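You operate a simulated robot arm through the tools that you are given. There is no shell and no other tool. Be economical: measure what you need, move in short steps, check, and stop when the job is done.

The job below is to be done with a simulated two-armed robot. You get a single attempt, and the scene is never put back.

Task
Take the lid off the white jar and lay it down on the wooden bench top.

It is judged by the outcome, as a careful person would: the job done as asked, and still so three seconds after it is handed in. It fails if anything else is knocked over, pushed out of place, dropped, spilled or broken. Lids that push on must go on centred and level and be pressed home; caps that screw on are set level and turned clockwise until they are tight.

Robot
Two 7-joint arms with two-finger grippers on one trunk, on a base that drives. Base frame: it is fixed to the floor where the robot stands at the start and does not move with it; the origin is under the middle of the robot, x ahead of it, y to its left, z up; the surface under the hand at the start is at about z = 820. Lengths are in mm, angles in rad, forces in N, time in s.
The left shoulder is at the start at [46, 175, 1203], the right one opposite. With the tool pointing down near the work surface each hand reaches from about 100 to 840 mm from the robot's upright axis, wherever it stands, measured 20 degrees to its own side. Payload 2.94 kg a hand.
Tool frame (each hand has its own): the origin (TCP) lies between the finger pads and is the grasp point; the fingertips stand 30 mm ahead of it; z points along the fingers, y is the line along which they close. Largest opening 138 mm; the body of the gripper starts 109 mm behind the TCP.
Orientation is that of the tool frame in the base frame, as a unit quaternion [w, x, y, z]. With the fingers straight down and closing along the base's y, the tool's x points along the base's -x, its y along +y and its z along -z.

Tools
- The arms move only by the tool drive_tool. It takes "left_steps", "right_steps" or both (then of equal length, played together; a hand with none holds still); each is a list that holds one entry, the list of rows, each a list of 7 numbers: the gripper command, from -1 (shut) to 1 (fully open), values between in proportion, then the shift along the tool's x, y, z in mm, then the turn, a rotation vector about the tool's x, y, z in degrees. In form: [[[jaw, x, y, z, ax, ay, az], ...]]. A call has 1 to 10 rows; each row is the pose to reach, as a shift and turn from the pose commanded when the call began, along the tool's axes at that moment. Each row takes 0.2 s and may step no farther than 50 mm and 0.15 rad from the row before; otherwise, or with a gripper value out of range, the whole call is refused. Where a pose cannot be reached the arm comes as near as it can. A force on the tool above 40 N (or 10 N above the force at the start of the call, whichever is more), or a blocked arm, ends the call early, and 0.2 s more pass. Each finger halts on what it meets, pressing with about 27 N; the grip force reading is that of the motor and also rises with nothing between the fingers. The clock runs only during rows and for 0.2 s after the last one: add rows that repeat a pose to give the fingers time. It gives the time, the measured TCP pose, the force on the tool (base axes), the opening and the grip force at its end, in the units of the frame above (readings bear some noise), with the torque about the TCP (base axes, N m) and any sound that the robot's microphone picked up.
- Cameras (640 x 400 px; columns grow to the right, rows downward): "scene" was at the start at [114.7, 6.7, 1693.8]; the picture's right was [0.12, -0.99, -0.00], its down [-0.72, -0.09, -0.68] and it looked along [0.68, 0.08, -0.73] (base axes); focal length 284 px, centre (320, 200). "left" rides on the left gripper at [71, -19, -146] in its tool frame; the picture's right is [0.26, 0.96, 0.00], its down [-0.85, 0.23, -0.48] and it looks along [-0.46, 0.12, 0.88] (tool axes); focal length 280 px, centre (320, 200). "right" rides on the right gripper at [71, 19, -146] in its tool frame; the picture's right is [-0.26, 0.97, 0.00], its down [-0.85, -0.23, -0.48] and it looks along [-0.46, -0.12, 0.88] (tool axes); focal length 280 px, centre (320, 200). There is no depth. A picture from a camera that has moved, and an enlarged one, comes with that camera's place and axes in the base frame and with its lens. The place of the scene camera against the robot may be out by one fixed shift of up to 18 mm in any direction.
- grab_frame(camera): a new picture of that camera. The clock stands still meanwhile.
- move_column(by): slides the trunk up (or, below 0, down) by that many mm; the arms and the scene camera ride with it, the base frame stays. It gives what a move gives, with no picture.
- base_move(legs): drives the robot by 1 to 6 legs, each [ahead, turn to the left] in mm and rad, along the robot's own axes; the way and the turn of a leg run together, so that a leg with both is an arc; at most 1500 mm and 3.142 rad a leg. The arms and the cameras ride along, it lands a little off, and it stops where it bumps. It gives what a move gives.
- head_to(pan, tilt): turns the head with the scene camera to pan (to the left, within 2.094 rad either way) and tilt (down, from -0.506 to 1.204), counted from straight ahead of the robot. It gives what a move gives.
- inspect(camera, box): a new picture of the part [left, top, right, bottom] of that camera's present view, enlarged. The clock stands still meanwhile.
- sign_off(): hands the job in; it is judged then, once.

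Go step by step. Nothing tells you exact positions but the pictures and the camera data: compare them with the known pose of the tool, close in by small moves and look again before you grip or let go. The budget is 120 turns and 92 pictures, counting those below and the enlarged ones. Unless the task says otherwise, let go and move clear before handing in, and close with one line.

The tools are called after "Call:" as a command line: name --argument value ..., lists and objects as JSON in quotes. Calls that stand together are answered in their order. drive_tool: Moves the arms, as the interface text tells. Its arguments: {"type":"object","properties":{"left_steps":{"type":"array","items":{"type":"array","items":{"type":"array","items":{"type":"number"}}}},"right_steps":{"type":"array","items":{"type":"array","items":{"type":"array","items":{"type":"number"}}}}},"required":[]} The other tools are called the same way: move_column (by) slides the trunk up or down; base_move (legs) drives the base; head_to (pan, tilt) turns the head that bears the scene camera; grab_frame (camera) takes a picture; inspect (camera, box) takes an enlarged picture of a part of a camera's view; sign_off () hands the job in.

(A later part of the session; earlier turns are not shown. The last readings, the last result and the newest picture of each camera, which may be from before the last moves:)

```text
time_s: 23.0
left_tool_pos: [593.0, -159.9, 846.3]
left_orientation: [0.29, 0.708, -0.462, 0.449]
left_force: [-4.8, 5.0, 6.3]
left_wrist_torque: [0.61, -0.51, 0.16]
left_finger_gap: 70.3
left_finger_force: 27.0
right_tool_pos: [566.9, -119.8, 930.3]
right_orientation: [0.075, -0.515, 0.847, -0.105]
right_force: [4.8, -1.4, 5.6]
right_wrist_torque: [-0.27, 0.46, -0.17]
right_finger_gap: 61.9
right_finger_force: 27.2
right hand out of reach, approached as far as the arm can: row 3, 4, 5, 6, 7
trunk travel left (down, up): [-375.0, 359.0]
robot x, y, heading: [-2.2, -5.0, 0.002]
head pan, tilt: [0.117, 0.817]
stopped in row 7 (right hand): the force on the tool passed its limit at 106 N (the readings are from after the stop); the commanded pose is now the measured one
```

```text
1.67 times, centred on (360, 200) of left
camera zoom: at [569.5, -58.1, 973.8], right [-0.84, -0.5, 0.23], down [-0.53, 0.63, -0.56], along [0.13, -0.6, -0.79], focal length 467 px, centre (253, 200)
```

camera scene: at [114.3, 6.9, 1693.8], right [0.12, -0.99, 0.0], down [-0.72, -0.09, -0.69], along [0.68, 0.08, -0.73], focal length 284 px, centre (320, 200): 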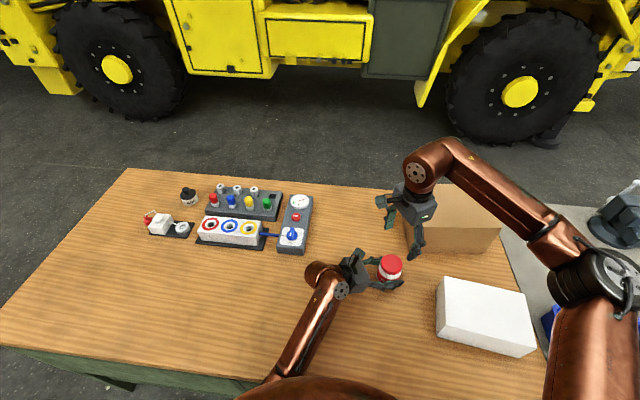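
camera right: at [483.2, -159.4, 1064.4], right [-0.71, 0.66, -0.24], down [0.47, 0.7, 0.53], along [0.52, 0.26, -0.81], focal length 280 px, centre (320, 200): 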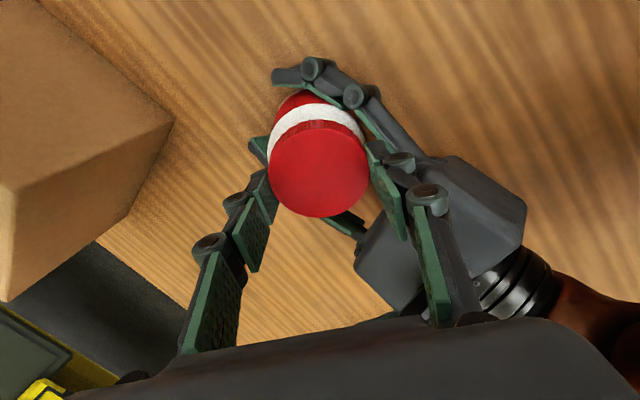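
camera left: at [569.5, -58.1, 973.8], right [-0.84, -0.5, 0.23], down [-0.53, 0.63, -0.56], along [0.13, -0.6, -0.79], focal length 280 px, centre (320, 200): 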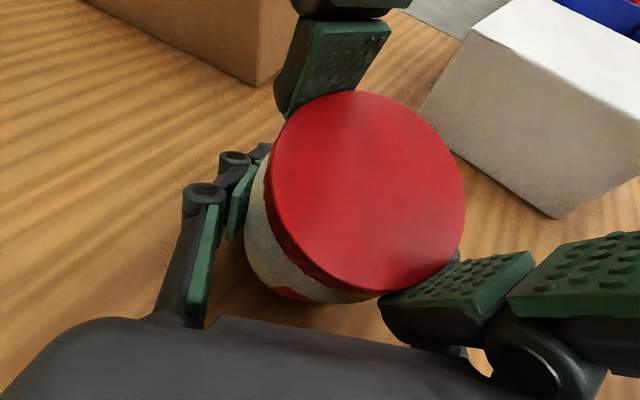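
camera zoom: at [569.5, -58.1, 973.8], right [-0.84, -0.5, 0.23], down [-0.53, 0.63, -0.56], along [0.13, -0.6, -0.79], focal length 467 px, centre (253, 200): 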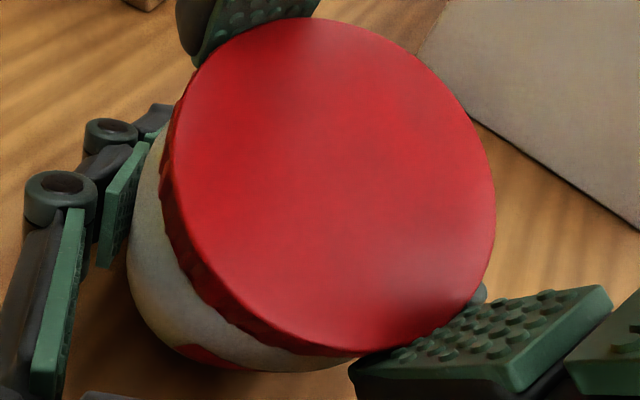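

The jar is still gripped and lidded but leaned about 40° toward the left palm. I'll ease the right hand back along the reverse path in small steps, levelling as it goes, and check at half way.

Call:
drive_tool --right_steps '[[[-1, 3, -3.6, 0, -1.9, 0, 3.5], [-1, 6, -7.2, 0, -3.7, 0, 7], [-1, 9, -10.8, 0, -5.6, 0, 10.5], [-1, 12, -14.5, 0, -7.4, 0, 14], [-1, 12, -14.5, 0, -7.4, 0, 14]]]'

Call:
grab_frame --camera "left"

Call:
grab_frame --camera "right"

```text
time_s: 24.2
left_tool_pos: [592.4, -162.4, 847.4]
left_orientation: [0.29, 0.708, -0.463, 0.448]
left_force: [-8.5, -27.5, -2.7]
left_wrist_torque: [1.19, -0.64, 0.67]
left_finger_gap: 67.6
left_finger_force: 27.3
right_tool_pos: [573.1, -135.3, 933.5]
right_orientation: [0.057, -0.412, 0.909, -0.038]
right_force: [8.6, 28.0, 0.7]
right_wrist_torque: [1.22, -0.15, 0.11]
right_finger_gap: 62.2
right_finger_force: 26.8
trunk travel left (down, up): [-375.0, 359.0]
robot x, y, heading: [-0.2, 4.8, 0.001]
head pan, tilt: [0.117, 0.817]
```

```text
53 pictures are left
camera left: at [567.8, -61.9, 973.5], right [-0.84, -0.49, 0.23], down [-0.53, 0.64, -0.56], along [0.13, -0.6, -0.79], focal length 280 px, centre (320, 200)
```

left: 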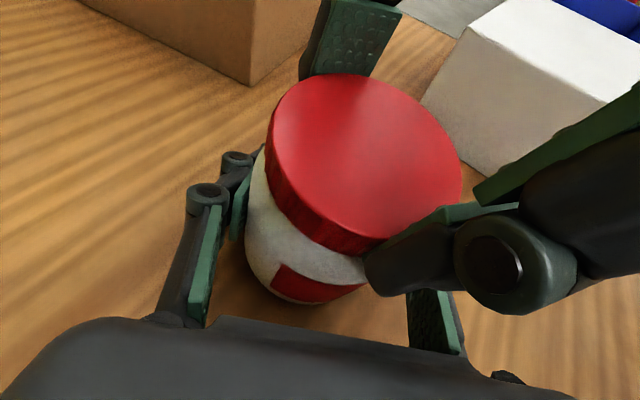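

```text
52 pictures are left
camera right: at [492.3, -173.4, 1070.9], right [-0.55, 0.83, -0.09], down [0.66, 0.5, 0.56], along [0.51, 0.25, -0.82], focal length 280 px, centre (320, 200)
```

right: 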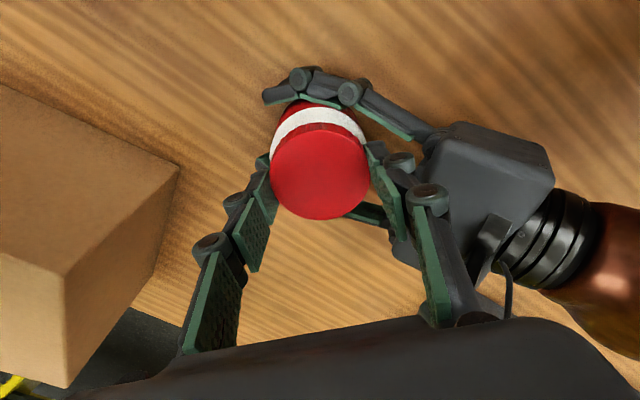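

The jar is coming upright, though the left grip resists. It is aligned with the right hand's frame, so I'll loosen the left fingers into a loose cage (about 78 mm), letting the right hand carry the jar by its lid.

Call:
drive_tool --left_steps '[[[0.05, 0, 0, 0, 0, 0, 0], [0.1, 0, 0, 0, 0, 0, 0], [0.13, 0, 0, 0, 0, 0, 0]]]'

Call:
grab_frame --camera "left"

Call:
grab_frame --camera "right"

```text
time_s: 25.0
left_tool_pos: [593.7, -161.4, 845.7]
left_orientation: [0.289, 0.709, -0.462, 0.448]
left_force: [-1.7, 0.2, -0.3]
left_wrist_torque: [-0.02, -0.04, 0.03]
left_finger_gap: 79.8
left_finger_force: 0.9
right_tool_pos: [571.5, -139.7, 933.2]
right_orientation: [0.052, -0.412, 0.909, -0.041]
right_force: [2.0, -0.5, -0.6]
right_wrist_torque: [-0.02, -0.1, 0.06]
right_finger_gap: 61.9
right_finger_force: 26.7
trunk travel left (down, up): [-375.0, 359.0]
robot x, y, heading: [-0.4, -2.9, -0.001]
head pan, tilt: [0.117, 0.817]
```

```text
51 pictures are left
camera left: at [568.8, -60.0, 973.3], right [-0.84, -0.5, 0.23], down [-0.53, 0.63, -0.56], along [0.13, -0.59, -0.79], focal length 280 px, centre (320, 200)
```

left: 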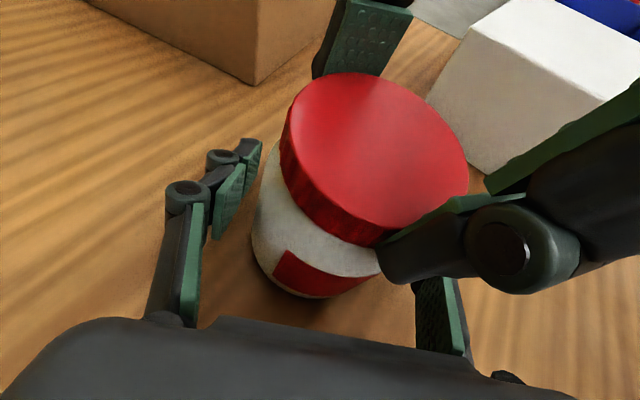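

```text
50 pictures are left
camera right: at [491.9, -175.7, 1070.3], right [-0.55, 0.83, -0.1], down [0.67, 0.5, 0.55], along [0.51, 0.24, -0.83], focal length 280 px, centre (320, 200)
```

right: 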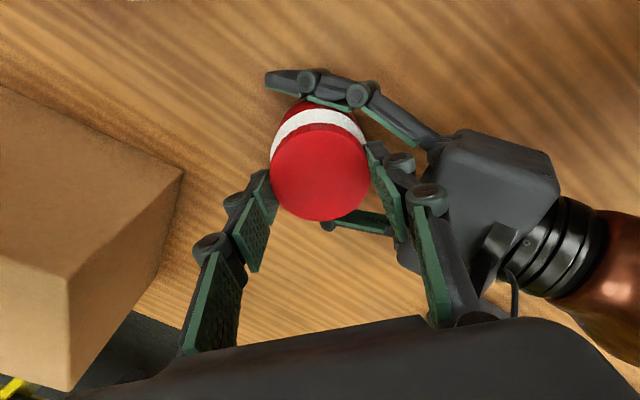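

The left side is free of load and the right hand now carries the jar, aligned with it. I'll level the right hand and bring the jar back over its original spot.

Call:
drive_tool --right_steps '[[[-1, 0, -5, 0, -1.1, 0.7, 2.3], [-1, 0, -10, 0, -2.2, 1.4, 4.6], [-1, 0, -15, 0, -3.3, 2.1, 7], [-1, 0, -20, 0, -4.4, 2.7, 9.3], [-1, 0, -25, 0, -5.5, 3.4, 11.6], [-1, 0, -29.5, 0, -6.7, 4.1, 14], [-1, 0, -29.5, 0, -6.7, 4.1, 14]]]'

Call:
grab_frame --camera "left"

Call:
grab_frame --camera "right"

```text
time_s: 26.6
left_tool_pos: [592.4, -160.3, 844.5]
left_orientation: [0.291, 0.707, -0.463, 0.448]
left_force: [0.5, -0.2, -0.3]
left_wrist_torque: [0.01, -0.02, -0.01]
left_finger_gap: 78.0
left_finger_force: 0.0
right_tool_pos: [594.3, -158.1, 936.9]
right_orientation: [0.001, -0.299, 0.954, 0.005]
right_force: [0.2, 0.6, -1.1]
right_wrist_torque: [0.0, 0.0, 0.0]
right_finger_gap: 61.9
right_finger_force: 27.3
trunk travel left (down, up): [-375.0, 359.0]
robot x, y, heading: [0.8, 1.7, 0.004]
head pan, tilt: [0.117, 0.817]
```

```text
49 pictures are left
camera left: at [568.4, -60.5, 973.3], right [-0.84, -0.49, 0.23], down [-0.53, 0.63, -0.56], along [0.13, -0.59, -0.79], focal length 280 px, centre (320, 200)
```

left: 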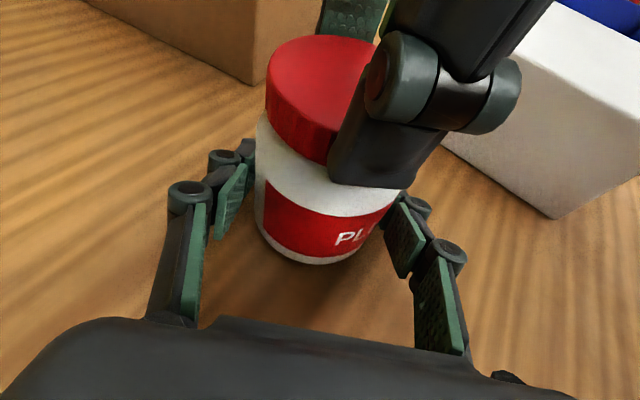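

```text
48 pictures are left
camera right: at [524.9, -184.9, 1081.8], right [-0.34, 0.94, 0.01], down [0.83, 0.29, 0.48], along [0.45, 0.17, -0.88], focal length 280 px, centre (320, 200)
```

right: 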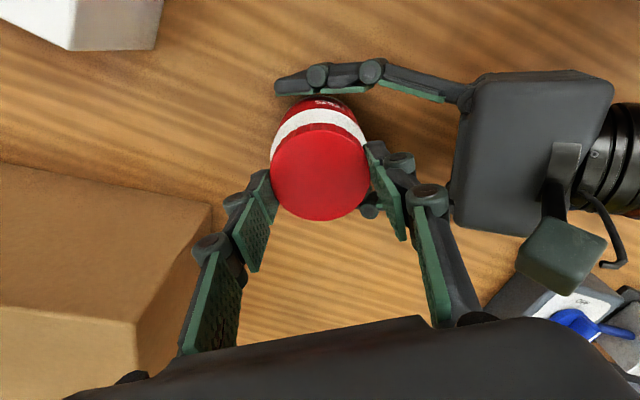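

The jar is upright and hanging about 12 mm over its old place, with the label facing the same way as before. I'll lower it carefully.

Call:
drive_tool --right_steps '[[[-1, 0, 0, 3, 0, 0, 0], [-1, 0, 0, 6, 0, 0, 0], [-1, 0, 0, 9, 0, 0, 0], [-1, 0, 0, 11, 0, 0, 0], [-1, 0, 0, 11, 0, 0, 0]]]'

Call:
inspect --camera "left" --box '[200, 80, 520, 320]'

```text
time_s: 27.8
left_tool_pos: [592.9, -161.1, 846.8]
left_orientation: [0.289, 0.708, -0.462, 0.448]
left_force: [0.0, -0.2, -0.1]
left_wrist_torque: [-0.01, -0.01, -0.02]
left_finger_gap: 77.9
left_finger_force: 0.0
right_tool_pos: [593.5, -157.4, 926.4]
right_orientation: [0.003, -0.299, 0.954, 0.005]
right_force: [0.0, 0.3, 0.6]
right_wrist_torque: [0.04, -0.03, 0.02]
right_finger_gap: 62.1
right_finger_force: 27.0
trunk travel left (down, up): [-375.0, 359.0]
robot x, y, heading: [-0.0, -0.4, 0.0]
head pan, tilt: [0.117, 0.817]
```

```text
1.67 times, centred on (360, 200) of left
camera zoom: at [568.4, -60.5, 973.4], right [-0.84, -0.49, 0.23], down [-0.53, 0.63, -0.56], along [0.13, -0.59, -0.79], focal length 467 px, centre (253, 200)
```

zoom: 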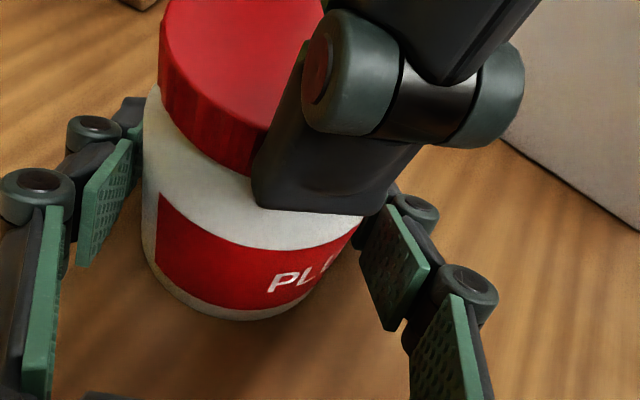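

No contact yet. I'll lower a few more millimetres, watching the vertical force.

Call:
drive_tool --right_steps '[[[-1, 0, 0, 1, 0, 0, 0], [-1, 0, 0, 2, 0, 0, 0], [-1, 0, 0, 3, 0, 0, 0], [-1, 0, 0, 3, 0, 0, 0]]]'

```text
time_s: 28.8
left_tool_pos: [591.3, -162.0, 847.1]
left_orientation: [0.289, 0.708, -0.463, 0.448]
left_force: [-0.9, -0.3, 0.4]
left_wrist_torque: [0.0, -0.01, 0.01]
left_finger_gap: 78.2
left_finger_force: 0.0
right_tool_pos: [594.1, -157.5, 926.1]
right_orientation: [0.003, -0.298, 0.954, 0.005]
right_force: [-2.9, -1.8, 20.1]
right_wrist_torque: [0.04, -0.38, 0.01]
right_finger_gap: 62.1
right_finger_force: 27.2
trunk travel left (down, up): [-375.0, 359.0]
robot x, y, heading: [2.2, -0.3, -0.0]
head pan, tilt: [0.117, 0.817]
```

The jar touched down at TCP z ≈ 926 (20 N). I'll back off 2 mm, centre the left fingers by 3 mm, and re-clamp the jar body.

Call:
drive_tool --right_steps '[[[-1, 0, 0, -1, 0, 0, 0], [-1, 0, 0, -2, 0, 0, 0], [-1, 0, 0, -2, 0, 0, 0], [-1, 0, 0, -2, 0, 0, 0], [-1, 0, 0, -2, 0, 0, 0]]]' --left_steps '[[[0.13, 0, -2, 0, 0, 0, 0], [0.13, 0, -3.5, 0, 0, 0, 0], [-1, 0, -3.5, 0, 0, 0, 0], [-1, 0, -3.5, 0, 0, 0, 0], [-1, 0, -3.5, 0, 0, 0, 0]]]'

Call:
grab_frame --camera "left"

```text
time_s: 30.0
left_tool_pos: [596.3, -155.2, 844.1]
left_orientation: [0.286, 0.708, -0.467, 0.446]
left_force: [-32.2, -3.8, 18.2]
left_wrist_torque: [-0.9, 0.56, -0.4]
left_finger_gap: 69.7
left_finger_force: 26.7
right_tool_pos: [591.8, -158.0, 926.3]
right_orientation: [0.004, -0.298, 0.954, 0.004]
right_force: [18.6, 1.9, 4.3]
right_wrist_torque: [0.14, -1.29, 0.01]
right_finger_gap: 62.2
right_finger_force: 27.1
trunk travel left (down, up): [-375.0, 359.0]
robot x, y, heading: [-1.6, 2.4, -0.001]
head pan, tilt: [0.117, 0.817]
```

```text
46 pictures are left
camera left: at [570.3, -55.5, 972.0], right [-0.84, -0.49, 0.22], down [-0.53, 0.64, -0.56], along [0.13, -0.59, -0.8], focal length 280 px, centre (320, 200)
```

left: 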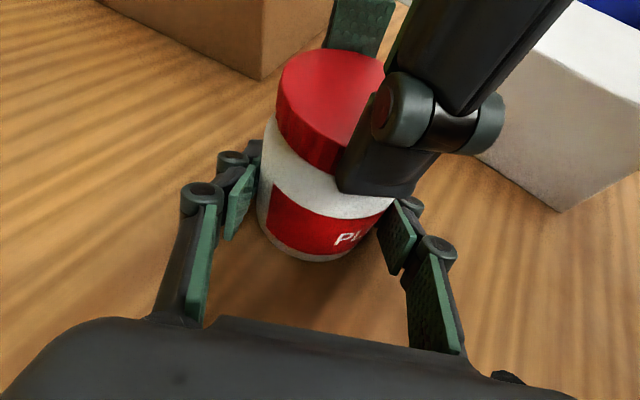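

The left shift was too much (32 N side load). I'll move it back 3.5 mm to unload.

Call:
drive_tool --left_steps '[[[-1, 0, 1.5, 0, 0, 0, 0], [-1, 0, 3.5, 0, 0, 0, 0], [-1, 0, 3.5, 0, 0, 0, 0]]]'

```text
time_s: 30.5
left_tool_pos: [597.1, -153.1, 844.1]
left_orientation: [0.281, 0.706, -0.471, 0.448]
left_force: [-5.1, -7.1, 10.5]
left_wrist_torque: [-0.61, 0.56, 0.02]
left_finger_gap: 69.7
left_finger_force: 27.3
right_tool_pos: [594.6, -155.7, 926.7]
right_orientation: [0.006, -0.298, 0.955, 0.006]
right_force: [0.4, -0.5, 4.3]
right_wrist_torque: [-0.15, -0.14, -0.04]
right_finger_gap: 62.1
right_finger_force: 26.5
trunk travel left (down, up): [-375.0, 359.0]
robot x, y, heading: [-1.5, -1.9, -0.004]
head pan, tilt: [0.117, 0.817]
stopped in row 2 (left hand): the force on the tool passed its limit at 49 N (the readings are from after the stop); the commanded pose is now the measured one
```

The loads are now small on both hands. I'll release the lid with the right hand and raise it slightly to see the jar.

Call:
drive_tool --right_steps '[[[0.1, 0, 0, 0, 0, 0, 0], [0.3, 0, 0, 0, 0, 0, 0], [0.45, 0, 0, 0, 0, 0, 0], [0.45, 0, 0, -20, 0, 0, 0], [0.45, 0, 0, -40, 0, 0, 0], [0.45, 0, 0, -40, 0, 0, 0]]]'

Call:
grab_frame --camera "left"

Call:
grab_frame --camera "right"

Call:
inspect --camera "scene" --box '[330, 200, 458, 300]'

```text
time_s: 31.9
left_tool_pos: [597.9, -151.3, 843.9]
left_orientation: [0.28, 0.707, -0.471, 0.447]
left_force: [-3.1, -7.0, 20.2]
left_wrist_torque: [-0.9, 0.67, 0.08]
left_finger_gap: 69.4
left_finger_force: 26.5
right_tool_pos: [592.7, -156.5, 966.1]
right_orientation: [0.005, -0.3, 0.954, 0.007]
right_force: [0.3, 0.0, -0.4]
right_wrist_torque: [-0.04, 0.03, 0.02]
right_finger_gap: 100.0
right_finger_force: 0.1
trunk travel left (down, up): [-375.0, 359.0]
robot x, y, heading: [-0.4, 0.0, 0.004]
head pan, tilt: [0.117, 0.817]
```

```text
45 pictures are left
camera left: at [571.4, -53.5, 973.2], right [-0.84, -0.5, 0.21], down [-0.52, 0.65, -0.56], along [0.14, -0.58, -0.8], focal length 280 px, centre (320, 200)
```

left: 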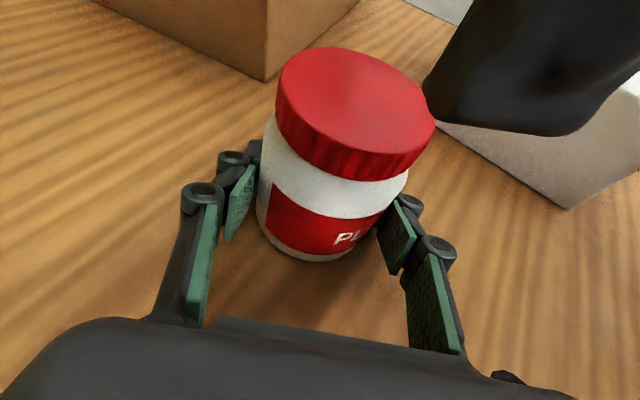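

```text
44 pictures are left
camera right: at [523.1, -184.1, 1112.1], right [-0.34, 0.94, 0.01], down [0.83, 0.29, 0.49], along [0.45, 0.17, -0.87], focal length 280 px, centre (320, 200)
```

right: 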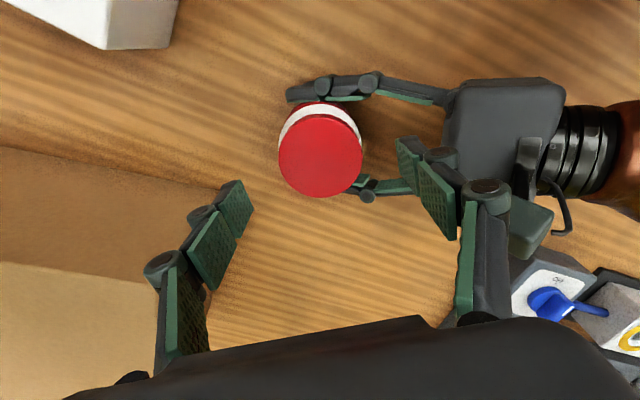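

```text
4.00 times, centred on (394, 250) of scene
camera zoom: at [112.5, 6.0, 1694.0], right [0.12, -0.99, 0.0], down [-0.72, -0.09, -0.69], along [0.68, 0.08, -0.73], focal length 1138 px, centre (24, 0)
```

zoom: 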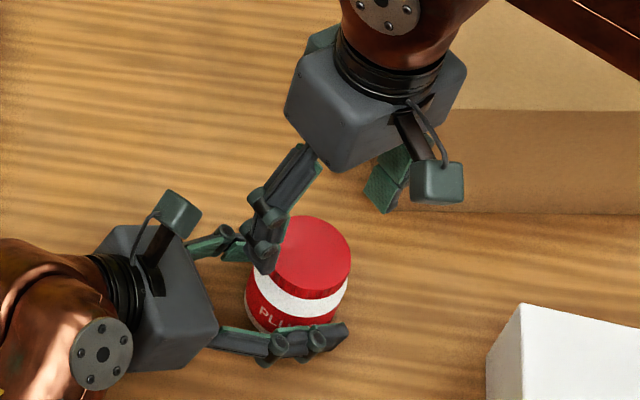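

The jar stands upright on the bench, held by the left hand, with the lid at about (593, -156). I'll relieve the left hand's downward press by 2 mm and swing the right hand clockwise for a second stroke.

Call:
drive_tool --left_steps '[[[-1, 0.9, 0, -0.4, 0, 0, 0], [-1, 1.8, 0, -0.8, 0, 0, 0], [-1, 1.8, 0, -0.8, 0, 0, 0], [-1, 1.8, 0, -0.8, 0, 0, 0], [-1, 1.8, 0, -0.8, 0, 0, 0], [-1, 1.8, 0, -0.8, 0, 0, 0], [-1, 1.8, 0, -0.8, 0, 0, 0], [-1, 1.8, 0, -0.8, 0, 0, 0], [-1, 1.8, 0, -0.8, 0, 0, 0], [-1, 1.8, 0, -0.8, 0, 0, 0]]]' --right_steps '[[[0.45, 0, 0, -10, 0, 0, 8.5], [0.45, 0, 0, -20, 0, 0, 17], [0.45, 0, 0, -20, 0, 0, 25.5], [0.45, 0, 0, -20, 0, 0, 34], [0.45, 0, 0, -20, 0, 0, 42.5], [0.45, 0, 0, -20, 0, 0, 51], [0.45, 0, 0, -20, 0, 0, 59.5], [0.45, 0, 0, -20, 0, 0, 68], [0.45, 0, 0, -20, 0, 0, 76.5], [0.45, 0, 0, -20, 0, 0, 85]]]'

Call:
drive_tool --right_steps '[[[0.45, 0, 0, 0, 0, 0, 8.5], [0.45, 0, 0, 0, 0, 0, 17], [0.45, 0, 0, 0, 0, 0, 25.5], [0.45, 0, 0, 0, 0, 0, 34], [0.45, 0, 0, 0, 0, 0, 42.5], [0.45, 0, 0, 0, 0, 0, 42.5]]]'

Call:
grab_frame --camera "right"

Call:
grab_frame --camera "left"

```text
time_s: 32.4
left_tool_pos: [599.4, -147.9, 843.8]
left_orientation: [0.277, 0.705, -0.473, 0.45]
left_force: [-6.1, -4.4, 13.0]
left_wrist_torque: [-0.52, 0.5, -0.13]
left_finger_gap: 69.3
left_finger_force: 26.8
right_tool_pos: [593.3, -157.9, 978.0]
right_orientation: [0.004, -0.201, 0.98, 0.006]
right_force: [0.2, -0.2, 1.1]
right_wrist_torque: [-0.02, 0.03, -0.03]
right_finger_gap: 100.2
right_finger_force: 0.1
trunk travel left (down, up): [-375.0, 359.0]
robot x, y, heading: [-1.6, -1.0, -0.006]
head pan, tilt: [0.117, 0.817]
stopped in row 2 (left hand): the force on the tool passed its limit at 43 N (the readings are from after the stop); the commanded pose is now the measured one
```

```text
time_s: 33.8
left_tool_pos: [597.9, -146.4, 844.0]
left_orientation: [0.275, 0.706, -0.473, 0.45]
left_force: [0.9, -5.3, 19.5]
left_wrist_torque: [-0.81, 0.54, 0.17]
left_finger_gap: 69.4
left_finger_force: 26.9
right_tool_pos: [593.3, -157.3, 980.2]
right_orientation: [0.001, 0.169, 0.986, 0.008]
right_force: [-0.2, -0.5, -0.4]
right_wrist_torque: [0.02, -0.01, 0.02]
right_finger_gap: 99.9
right_finger_force: 0.1
trunk travel left (down, up): [-375.0, 359.0]
robot x, y, heading: [-2.1, -2.4, -0.003]
head pan, tilt: [0.117, 0.817]
```

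```text
42 pictures are left
camera right: at [531.8, -118.6, 1125.4], right [0.57, 0.82, 0.02], down [0.72, -0.51, 0.47], along [0.4, -0.26, -0.88], focal length 280 px, centre (320, 200)
```

right: 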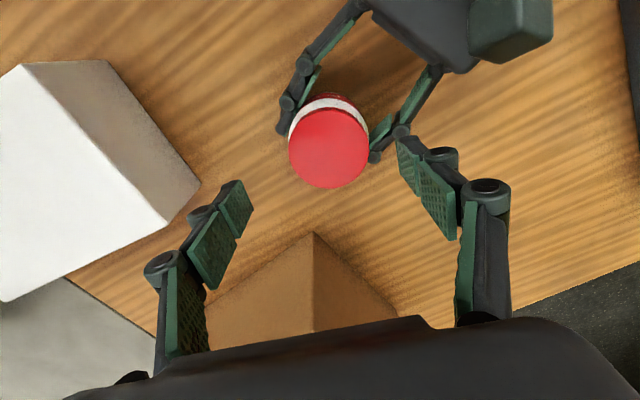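

```text
41 pictures are left
camera left: at [572.2, -49.8, 974.0], right [-0.84, -0.5, 0.2], down [-0.51, 0.65, -0.56], along [0.15, -0.57, -0.81], focal length 280 px, centre (320, 200)
```

left: 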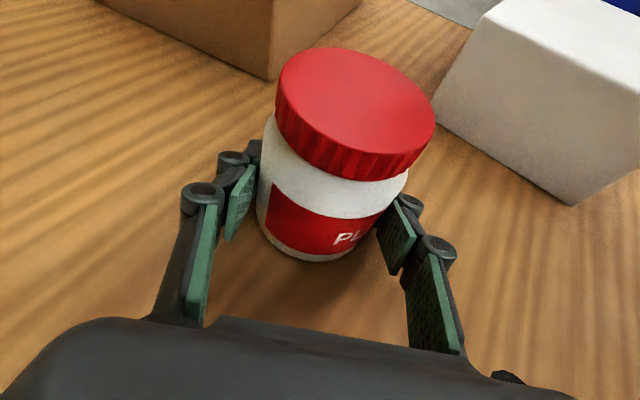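

The left hand is pressing down on the bench (fingertips at about 820) and has dragged the jar about 7 mm. I'll open the left fingers, leaving the jar standing, then lift that hand 7 mm and check.

Call:
drive_tool --left_steps '[[[-0.1, 0, 0, 0, 0, 0, 0], [0.2, 0, 0, 0, 0, 0, 0], [0.45, 0, 0, 0, 0, 0, 0], [0.45, 0, 0, 0, 0, 0, 0]]]'

Call:
grab_frame --camera "left"

```text
time_s: 34.8
left_tool_pos: [599.2, -146.9, 840.6]
left_orientation: [0.275, 0.707, -0.474, 0.447]
left_force: [2.3, -1.1, 3.8]
left_wrist_torque: [-0.11, 0.11, 0.11]
left_finger_gap: 101.5
left_finger_force: 0.0
right_tool_pos: [594.5, -158.0, 979.7]
right_orientation: [0.002, 0.167, 0.986, 0.008]
right_force: [-0.5, -0.4, 0.2]
right_wrist_torque: [-0.02, 0.02, -0.02]
right_finger_gap: 100.3
right_finger_force: 0.0
trunk travel left (down, up): [-375.0, 359.0]
robot x, y, heading: [-0.7, -3.4, 0.003]
head pan, tilt: [0.117, 0.817]
```

```text
40 pictures are left
camera left: at [573.2, -49.2, 971.1], right [-0.84, -0.5, 0.2], down [-0.52, 0.65, -0.55], along [0.14, -0.57, -0.81], focal length 280 px, centre (320, 200)
```

left: 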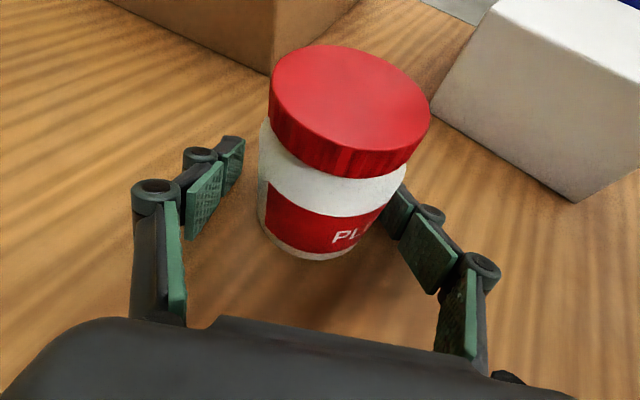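

The jar stands upright on its own. I'll lift the left hand 8 mm and shift it 5 mm to centre the jar between its fingers.

Call:
drive_tool --left_steps '[[[0.6, 2.5, 0, -1.2, 0, 0, 0], [0.6, 5, 2, -2.4, 0, 0, 0], [0.6, 7.1, 4, -3.6, 0, 0, 0], [0.6, 7.1, 5, -3.6, 0, 0, 0], [0.6, 7.1, 5, -3.6, 0, 0, 0]]]'

Call:
grab_frame --camera "left"

Call:
inspect --camera "scene" --box '[330, 200, 458, 300]'

Call:
grab_frame --camera "right"

```text
time_s: 35.8
left_tool_pos: [603.0, -128.7, 843.6]
left_orientation: [0.256, 0.71, -0.479, 0.448]
left_force: [-0.8, -6.3, 10.9]
left_wrist_torque: [-0.53, 0.58, 0.32]
left_finger_gap: 112.0
left_finger_force: 1.2
right_tool_pos: [594.9, -158.5, 978.8]
right_orientation: [0.001, 0.169, 0.986, 0.008]
right_force: [-0.6, 0.4, -0.2]
right_wrist_torque: [0.0, 0.01, 0.01]
right_finger_gap: 99.9
right_finger_force: 0.0
trunk travel left (down, up): [-375.0, 359.0]
robot x, y, heading: [3.8, -0.8, -0.003]
head pan, tilt: [0.117, 0.817]
stopped in row 5 (left hand): the force on the tool passed its limit at 44 N (the readings are from after the stop); the commanded pose is now the measured one
```

```text
39 pictures are left
camera left: at [573.9, -35.7, 976.1], right [-0.84, -0.51, 0.17], down [-0.51, 0.67, -0.54], along [0.17, -0.54, -0.82], focal length 280 px, centre (320, 200)
```

left: 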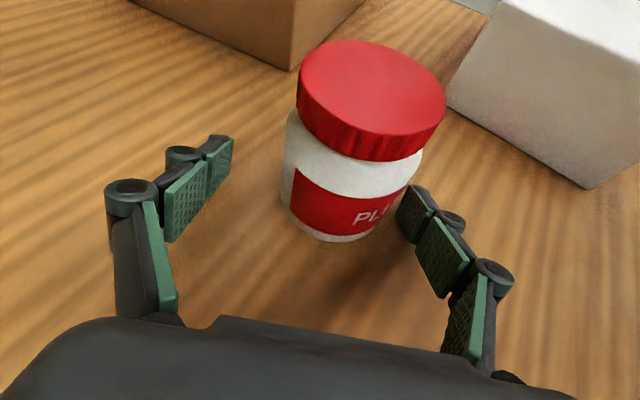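

```text
4.00 times, centred on (394, 250) of scene
camera zoom: at [115.3, 6.3, 1693.6], right [0.12, -0.99, 0.0], down [-0.72, -0.08, -0.68], along [0.68, 0.08, -0.73], focal length 1138 px, centre (24, 0)
```

zoom: 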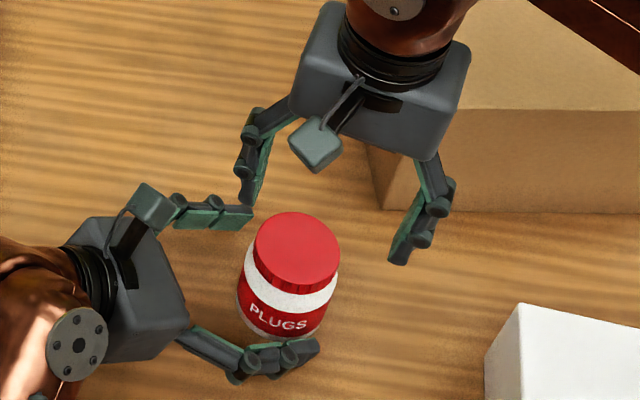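

```text
37 pictures are left
camera right: at [532.9, -119.4, 1124.4], right [0.57, 0.82, 0.01], down [0.72, -0.51, 0.47], along [0.4, -0.26, -0.88], focal length 280 px, centre (320, 200)
```

right: 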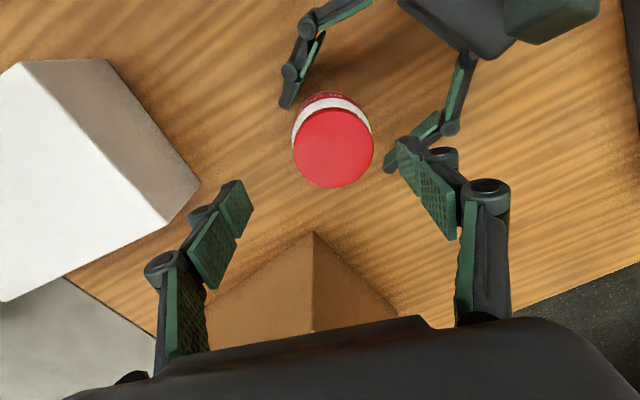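

The left arm isn't following commands as expected: it slid back 18 mm instead of rising. I'll look at the whole scene to see what is blocking it.

Call:
grab_frame --camera "scene"

Call:
head_to --pan 0.5 --tilt 1.15

Call:
grab_frame --camera "scene"

```text
36 pictures are left
camera scene: at [115.3, 6.3, 1693.6], right [0.12, -0.99, 0.0], down [-0.72, -0.08, -0.68], along [0.68, 0.08, -0.73], focal length 284 px, centre (320, 200)
```

scene: 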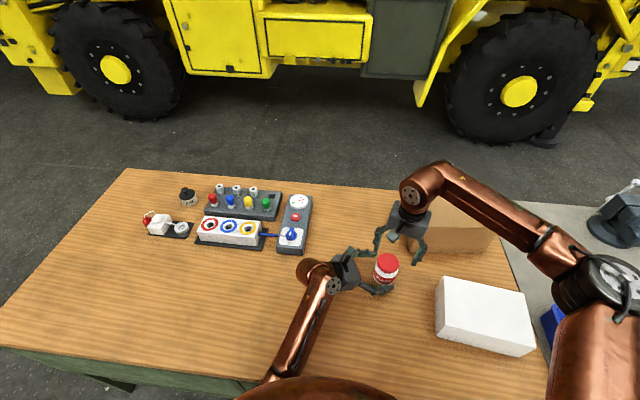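

```text
time_s: 36.7
left_tool_pos: [604.0, -126.8, 843.9]
left_orientation: [0.255, 0.711, -0.48, 0.447]
left_force: [0.4, -4.8, 16.4]
left_wrist_torque: [-0.71, 0.84, 0.36]
left_finger_gap: 111.4
left_finger_force: 0.9
right_tool_pos: [592.4, -158.4, 979.8]
right_orientation: [0.002, 0.168, 0.986, 0.007]
right_force: [-0.1, -0.4, -0.5]
right_wrist_torque: [0.0, 0.02, 0.01]
right_finger_gap: 100.0
right_finger_force: 0.1
trunk travel left (down, up): [-375.0, 359.0]
robot x, y, heading: [-2.7, 0.2, -0.001]
head pan, tilt: [0.499, 1.15]
```

```text
35 pictures are left
camera scene: at [86.6, 24.8, 1670.5], right [0.48, -0.88, 0.0], down [-0.8, -0.43, -0.41], along [0.36, 0.2, -0.91], focal length 284 px, centre (320, 200)
```

scene: 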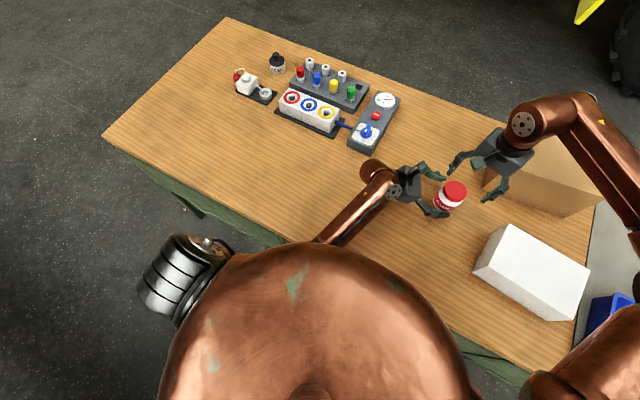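

The left elbow is low and the forearm likely rests on the bench edge. I'll open the left fingers fully, then raise the trunk so both hands lift straight up and the elbow clears.

Call:
drive_tool --left_steps '[[[1, 0, 0, 0, 0, 0, 0], [1, 0, 0, 0, 0, 0, 0], [1, 0, 0, 0, 0, 0, 0]]]'

Call:
grab_frame --camera "left"

```text
time_s: 37.5
left_tool_pos: [603.6, -126.9, 840.0]
left_orientation: [0.254, 0.712, -0.48, 0.445]
left_force: [0.0, 0.1, 0.1]
left_wrist_torque: [-0.02, 0.01, 0.0]
left_finger_gap: 137.7
left_finger_force: 0.2
right_tool_pos: [594.0, -157.5, 979.2]
right_orientation: [0.002, 0.167, 0.986, 0.008]
right_force: [0.3, -0.4, 0.3]
right_wrist_torque: [0.0, -0.02, 0.02]
right_finger_gap: 100.0
right_finger_force: 0.1
trunk travel left (down, up): [-375.0, 359.0]
robot x, y, heading: [0.9, 0.5, -0.0]
head pan, tilt: [0.499, 1.15]
```

```text
34 pictures are left
camera left: at [573.8, -34.8, 973.6], right [-0.84, -0.51, 0.17], down [-0.52, 0.67, -0.53], along [0.16, -0.54, -0.83], focal length 280 px, centre (320, 200)
```

left: 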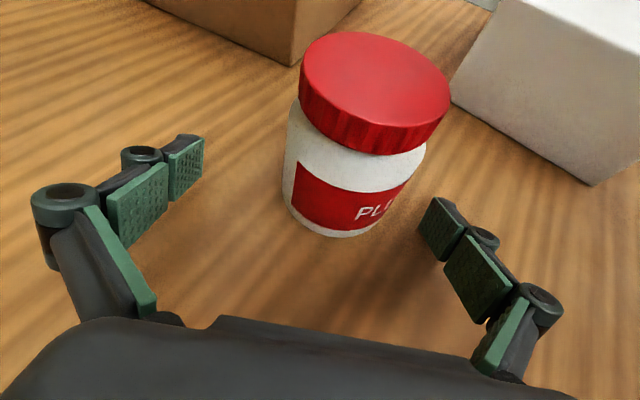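

With the fingers open the left hand carries no load, so it was the fingertips pressing on the bench. I'll raise the trunk 100 mm to give the left elbow more room.

Call:
move_column --by 100

Call:
grab_frame --camera "right"

Call:
grab_frame --camera "left"

```text
time_s: 38.5
left_tool_pos: [622.6, -48.1, 886.9]
left_orientation: [0.189, 0.734, -0.498, 0.421]
left_force: [-0.5, -0.5, -0.3]
left_wrist_torque: [-0.01, -0.02, -0.07]
left_finger_gap: 137.9
left_finger_force: 0.0
right_tool_pos: [593.2, -158.6, 1067.2]
right_orientation: [0.003, 0.168, 0.986, 0.008]
right_force: [-0.4, -0.4, -0.7]
right_wrist_torque: [0.01, 0.04, 0.0]
right_finger_gap: 100.0
right_finger_force: 0.0
trunk travel left (down, up): [-460.0, 274.0]
robot x, y, heading: [1.5, 0.5, -0.002]
head pan, tilt: [0.499, 1.15]
stopped: the arm was blocked; the commanded pose is now the measured one
```

```text
33 pictures are left
camera right: at [531.8, -119.1, 1212.2], right [0.57, 0.82, 0.02], down [0.72, -0.51, 0.47], along [0.4, -0.26, -0.88], focal length 280 px, centre (320, 200)
```

right: 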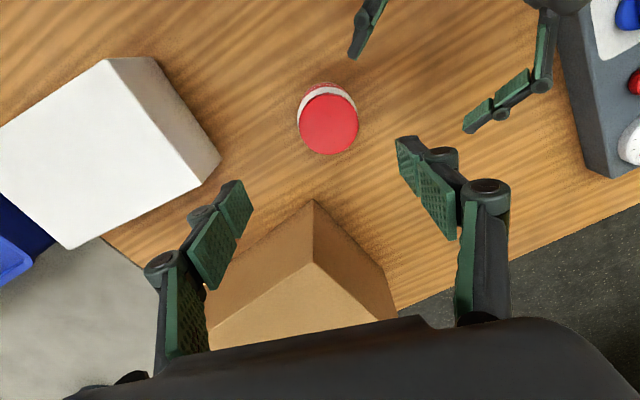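

```text
32 pictures are left
camera left: at [587.2, 23.1, 1032.2], right [-0.82, -0.57, 0.08], down [-0.54, 0.72, -0.44], along [0.2, -0.4, -0.89], focal length 280 px, centre (320, 200)
```

left: 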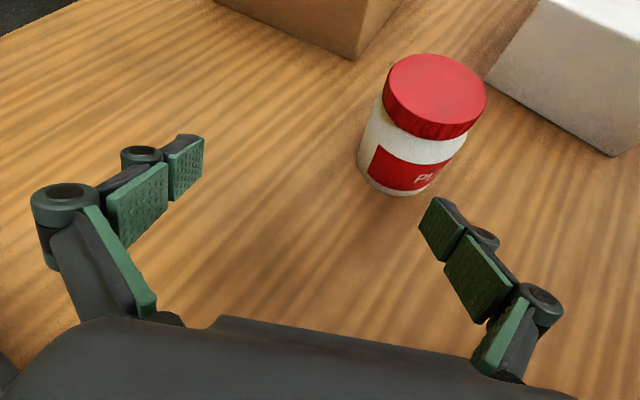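

The left arm is catching on something out of view, but it's now clear of the jar. The lid turned with almost no torque, so pressing down with the right hand alone may hold the jar; first I'll back the left hand away along its own axis.

Call:
drive_tool --left_steps '[[[1, 3, 0, -10, 0, 0, 0], [1, 6, 0, -20, 0, 0, 0], [1, 9, 0, -30, 0, 0, 0], [1, 12, 0, -40, 0, 0, 0], [1, 15, 0, -50, 0, 0, 0]]]'

Call:
head_to --pan 0.2 --tilt 1.2

Call:
grab_frame --camera "scene"

```text
time_s: 39.7
left_tool_pos: [606.0, -4.1, 920.4]
left_orientation: [0.176, 0.739, -0.503, 0.413]
left_force: [-0.4, -0.8, 0.2]
left_wrist_torque: [-0.02, 0.0, 0.0]
left_finger_gap: 138.0
left_finger_force: 0.0
right_tool_pos: [593.4, -157.8, 1065.8]
right_orientation: [0.002, 0.169, 0.986, 0.009]
right_force: [0.2, 0.6, -0.5]
right_wrist_torque: [0.01, 0.01, 0.02]
right_finger_gap: 99.9
right_finger_force: 0.1
trunk travel left (down, up): [-460.0, 274.0]
robot x, y, heading: [1.2, 1.6, -0.002]
head pan, tilt: [0.499, 1.15]
```

```text
time_s: 40.5
left_tool_pos: [607.7, -4.2, 921.2]
left_orientation: [0.175, 0.738, -0.502, 0.414]
left_force: [0.4, -0.2, 0.1]
left_wrist_torque: [-0.01, 0.02, 0.03]
left_finger_gap: 138.3
left_finger_force: 0.0
right_tool_pos: [594.5, -158.8, 1066.3]
right_orientation: [0.002, 0.168, 0.986, 0.008]
right_force: [0.2, 0.5, -0.1]
right_wrist_torque: [0.0, 0.01, 0.04]
right_finger_gap: 100.2
right_finger_force: 0.0
trunk travel left (down, up): [-460.0, 274.0]
robot x, y, heading: [-0.7, -1.1, -0.001]
head pan, tilt: [0.201, 1.201]
```

```text
31 pictures are left
camera scene: at [59.8, 7.8, 1752.8], right [0.2, -0.98, 0.0], down [-0.91, -0.18, -0.36], along [0.35, 0.07, -0.93], focal length 284 px, centre (320, 200)
```

scene: 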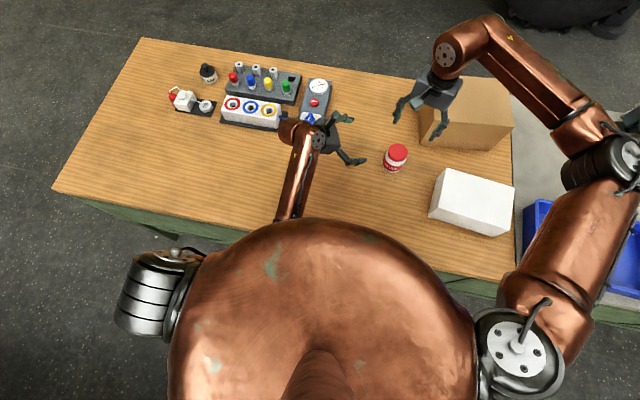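

The left upper arm is tucked under the torso, which explains the jam. I'll pull the left hand up and back, well clear of the jar, and check that it follows.

Call:
drive_tool --left_steps '[[[1, 8, 0, -17, 0, 0, 0], [1, 16, 1, -34, 0, 0, 0], [1, 24, 1, -52, 0, 0, 0], [1, 32, 2, -69, 0, 0, 0], [1, 40, 2, -86, 0, 0, 0], [1, 49, 2, -104, 0, 0, 0]]]'

Call:
grab_frame --camera "right"

```text
time_s: 42.1
left_tool_pos: [575.8, 69.8, 1010.3]
left_orientation: [0.141, 0.75, -0.508, 0.401]
left_force: [0.3, -1.0, 0.0]
left_wrist_torque: [-0.02, 0.03, 0.0]
left_finger_gap: 137.8
left_finger_force: 0.0
right_tool_pos: [593.6, -158.9, 1065.0]
right_orientation: [0.003, 0.169, 0.985, 0.009]
right_force: [-0.7, -0.2, 0.3]
right_wrist_torque: [0.02, -0.01, 0.02]
right_finger_gap: 99.9
right_finger_force: 0.1
trunk travel left (down, up): [-460.0, 274.0]
robot x, y, heading: [0.7, -1.3, -0.001]
head pan, tilt: [0.201, 1.201]
stopped in row 6 (left hand): the arm was blocked; the commanded pose is now the measured one
```

```text
30 pictures are left
camera right: at [532.2, -119.4, 1211.7], right [0.57, 0.82, 0.02], down [0.72, -0.51, 0.47], along [0.4, -0.26, -0.88], focal length 280 px, centre (320, 200)
```

right: 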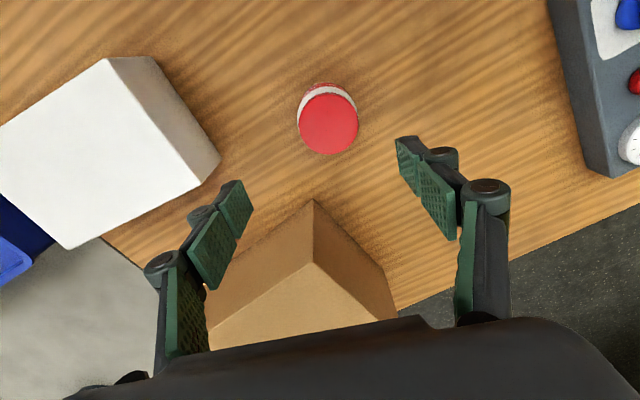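

The left hand is parked clear at about (576, 70, 1010). The jar stands upright with the lid at about (597, -149). I'll centre the right hand on it, level it and swing clockwise for a right-hand-only stroke.

Call:
drive_tool --right_steps '[[[0.45, 0, 5, 0, 0.5, 0, 8.5], [0.45, 0, 10, 20, 1.1, 0, 17], [0.45, 0, 10, 40, 1.1, 0, 25.5], [0.45, 0, 10, 60, 1.1, 0, 34], [0.45, 0, 10, 80, 1.1, 0, 42.5], [0.45, 0, 10, 100, 1.1, 0, 51], [0.45, 0, 10, 115, 1.1, 0, 59], [0.45, 0, 10, 115, 1.1, 0, 59]]]'

Call:
grab_frame --camera "right"

```text
time_s: 43.9
left_tool_pos: [576.0, 69.5, 1011.3]
left_orientation: [0.141, 0.75, -0.507, 0.401]
left_force: [-0.5, 0.1, -0.2]
left_wrist_torque: [0.01, -0.05, 0.0]
left_finger_gap: 137.9
left_finger_force: 0.1
right_tool_pos: [599.6, -149.9, 950.6]
right_orientation: [-0.004, 0.632, 0.775, -0.001]
right_force: [0.2, -0.3, 1.0]
right_wrist_torque: [0.03, -0.03, 0.0]
right_finger_gap: 100.0
right_finger_force: 0.1
trunk travel left (down, up): [-460.0, 274.0]
robot x, y, heading: [-3.0, -1.8, -0.0]
head pan, tilt: [0.201, 1.201]
```

```text
29 pictures are left
camera right: at [604.5, -76.2, 1096.7], right [1.0, -0.06, -0.01], down [-0.05, -0.88, 0.47], along [-0.04, -0.47, -0.88], focal length 280 px, centre (320, 200)
```

right: 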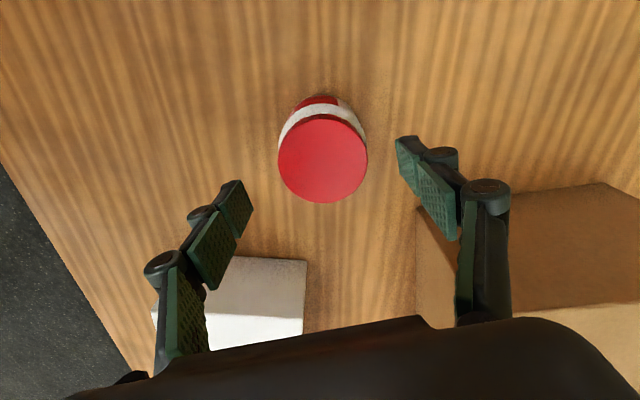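

The lid is about 3 mm off in each axis. I'll correct, lower to TCP z ≈ 921 and look.

Call:
drive_tool --right_steps '[[[0.45, 3, 3, 10, 0, 0, 0], [0.45, 3, 3, 20, 0, 0, 0], [0.45, 3, 3, 29, 0, 0, 0], [0.45, 3, 3, 29, 0, 0, 0]]]'

Call:
grab_frame --camera "right"

Call:
head_to --pan 0.0 --tilt 0.82

Call:
grab_frame --camera "scene"

```text
time_s: 44.9
left_tool_pos: [575.4, 69.6, 1010.2]
left_orientation: [0.141, 0.75, -0.507, 0.401]
left_force: [-0.8, 0.1, 0.3]
left_wrist_torque: [0.02, -0.03, -0.01]
left_finger_gap: 137.7
left_finger_force: 0.1
right_tool_pos: [601.1, -143.1, 922.3]
right_orientation: [-0.003, 0.632, 0.775, -0.002]
right_force: [0.4, 0.1, 0.3]
right_wrist_torque: [-0.03, 0.0, -0.02]
right_finger_gap: 99.8
right_finger_force: 0.1
trunk travel left (down, up): [-460.0, 274.0]
robot x, y, heading: [2.4, 2.2, -0.004]
head pan, tilt: [0.201, 1.201]
```

```text
28 pictures are left
camera right: at [605.5, -71.3, 1067.8], right [1.0, -0.06, -0.01], down [-0.05, -0.88, 0.47], along [-0.04, -0.47, -0.88], focal length 280 px, centre (320, 200)
```

right: 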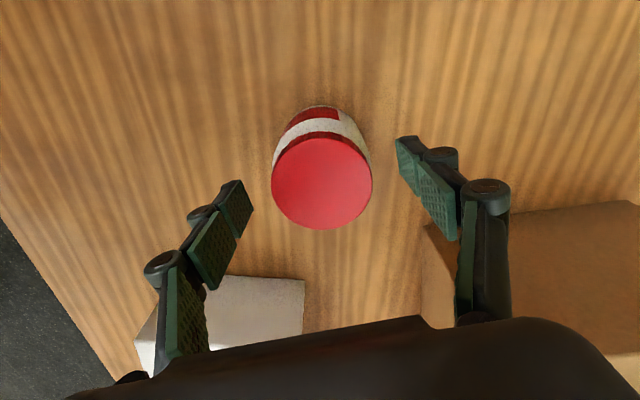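

```text
time_s: 45.8
left_tool_pos: [575.0, 69.4, 1012.0]
left_orientation: [0.141, 0.75, -0.507, 0.401]
left_force: [-0.1, 0.2, 0.7]
left_wrist_torque: [0.0, 0.02, 0.02]
left_finger_gap: 137.9
left_finger_force: 0.0
right_tool_pos: [599.7, -143.9, 922.3]
right_orientation: [-0.004, 0.632, 0.775, -0.001]
right_force: [-0.3, 0.1, -0.2]
right_wrist_torque: [-0.04, -0.01, 0.0]
right_finger_gap: 100.2
right_finger_force: 0.0
trunk travel left (down, up): [-460.0, 274.0]
robot x, y, heading: [-2.1, -1.3, 0.001]
head pan, tilt: [0.0, 0.82]
```

```text
27 pictures are left
camera scene: at [84.6, -3.3, 1778.7], right [0.0, -1.0, 0.0], down [-0.73, 0.0, -0.68], along [0.68, 0.0, -0.73], focal length 284 px, centre (320, 200)
```

scene: 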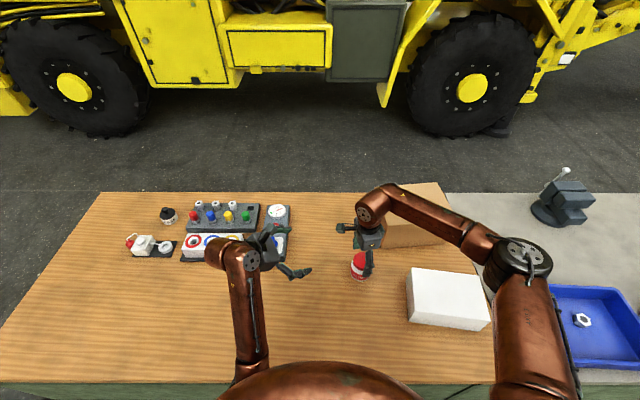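

Aligned to within 3 mm; I'll correct, close on the lid, then press down lightly.

Call:
drive_tool --right_steps '[[[0.45, -3, 0.4, 0, 0, 0, 0], [-1, -3, 0.4, 0, 0, 0, 0], [-1, -3, 0.4, 0, 0, 0, 0], [-1, -3, 0.4, 0, 0, 0, 0], [-1, -3, 0.4, 0, 0, 0, 0], [-1, -3, 0.4, 0, 0, 0, 0], [-1, -3, 0.4, 2, 0, 0, 0], [-1, -3, 0.4, 2, 0, 0, 0]]]'

Call:
grab_frame --camera "right"

```text
time_s: 47.6
left_tool_pos: [573.8, 69.6, 1010.9]
left_orientation: [0.141, 0.749, -0.507, 0.402]
left_force: [0.3, 0.1, 0.7]
left_wrist_torque: [-0.01, 0.03, 0.01]
left_finger_gap: 137.9
left_finger_force: 0.1
right_tool_pos: [600.9, -146.9, 921.7]
right_orientation: [-0.002, 0.633, 0.774, -0.001]
right_force: [0.3, -1.8, 14.1]
right_wrist_torque: [-0.1, 0.07, -0.03]
right_finger_gap: 62.8
right_finger_force: 26.8
trunk travel left (down, up): [-460.0, 274.0]
robot x, y, heading: [-0.8, 0.3, 0.002]
head pan, tilt: [0.0, 0.82]
```

```text
26 pictures are left
camera right: at [606.0, -74.1, 1067.3], right [1.0, -0.06, 0.0], down [-0.05, -0.88, 0.47], along [-0.03, -0.47, -0.88], focal length 280 px, centre (320, 200)
```

right: 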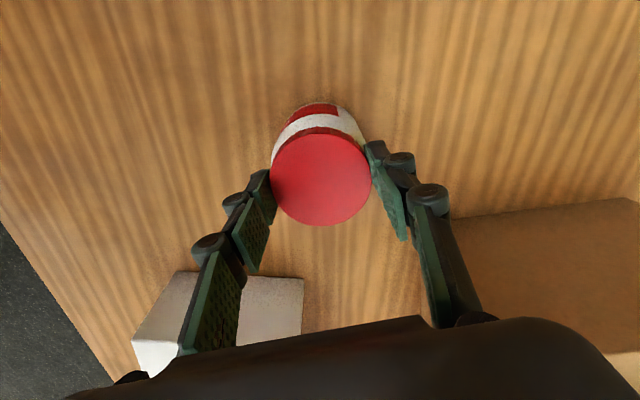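

Pressing with 14 N, and the label's edge is visible as a rotation mark. I'll turn 24° counter-clockwise and see whether the label stays put on the bench.

Call:
drive_tool --right_steps '[[[-1, 0, 0, 0, 0, 0, -6], [-1, 0, 0, 0, 0, 0, -12], [-1, 0, 0, 0, 0, 0, -18], [-1, 0, 0, 0, 0, 0, -24], [-1, 0, 0, 0, 0, 0, -24]]]'

Call:
grab_frame --camera "right"

```text
time_s: 48.8
left_tool_pos: [573.4, 69.3, 1010.8]
left_orientation: [0.14, 0.75, -0.508, 0.401]
left_force: [0.7, -0.9, 0.0]
left_wrist_torque: [0.01, -0.01, 0.02]
left_finger_gap: 138.0
left_finger_force: 0.1
right_tool_pos: [600.3, -146.0, 921.3]
right_orientation: [-0.003, 0.456, 0.89, 0.001]
right_force: [0.1, -4.6, 24.4]
right_wrist_torque: [-0.2, 0.0, 0.02]
right_finger_gap: 62.4
right_finger_force: 26.9
trunk travel left (down, up): [-460.0, 274.0]
robot x, y, heading: [1.7, -0.9, 0.003]
head pan, tilt: [0.0, 0.82]
```

```text
25 pictures are left
camera right: at [574.8, -78.7, 1067.1], right [0.94, 0.35, 0.0], down [0.31, -0.83, 0.47], along [0.16, -0.44, -0.88], focal length 280 px, centre (320, 200)
```

right: 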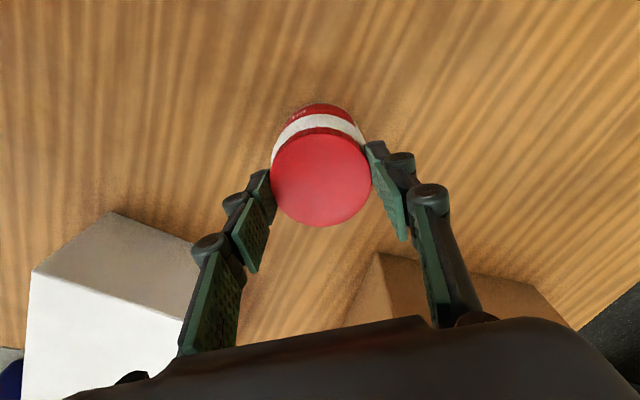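

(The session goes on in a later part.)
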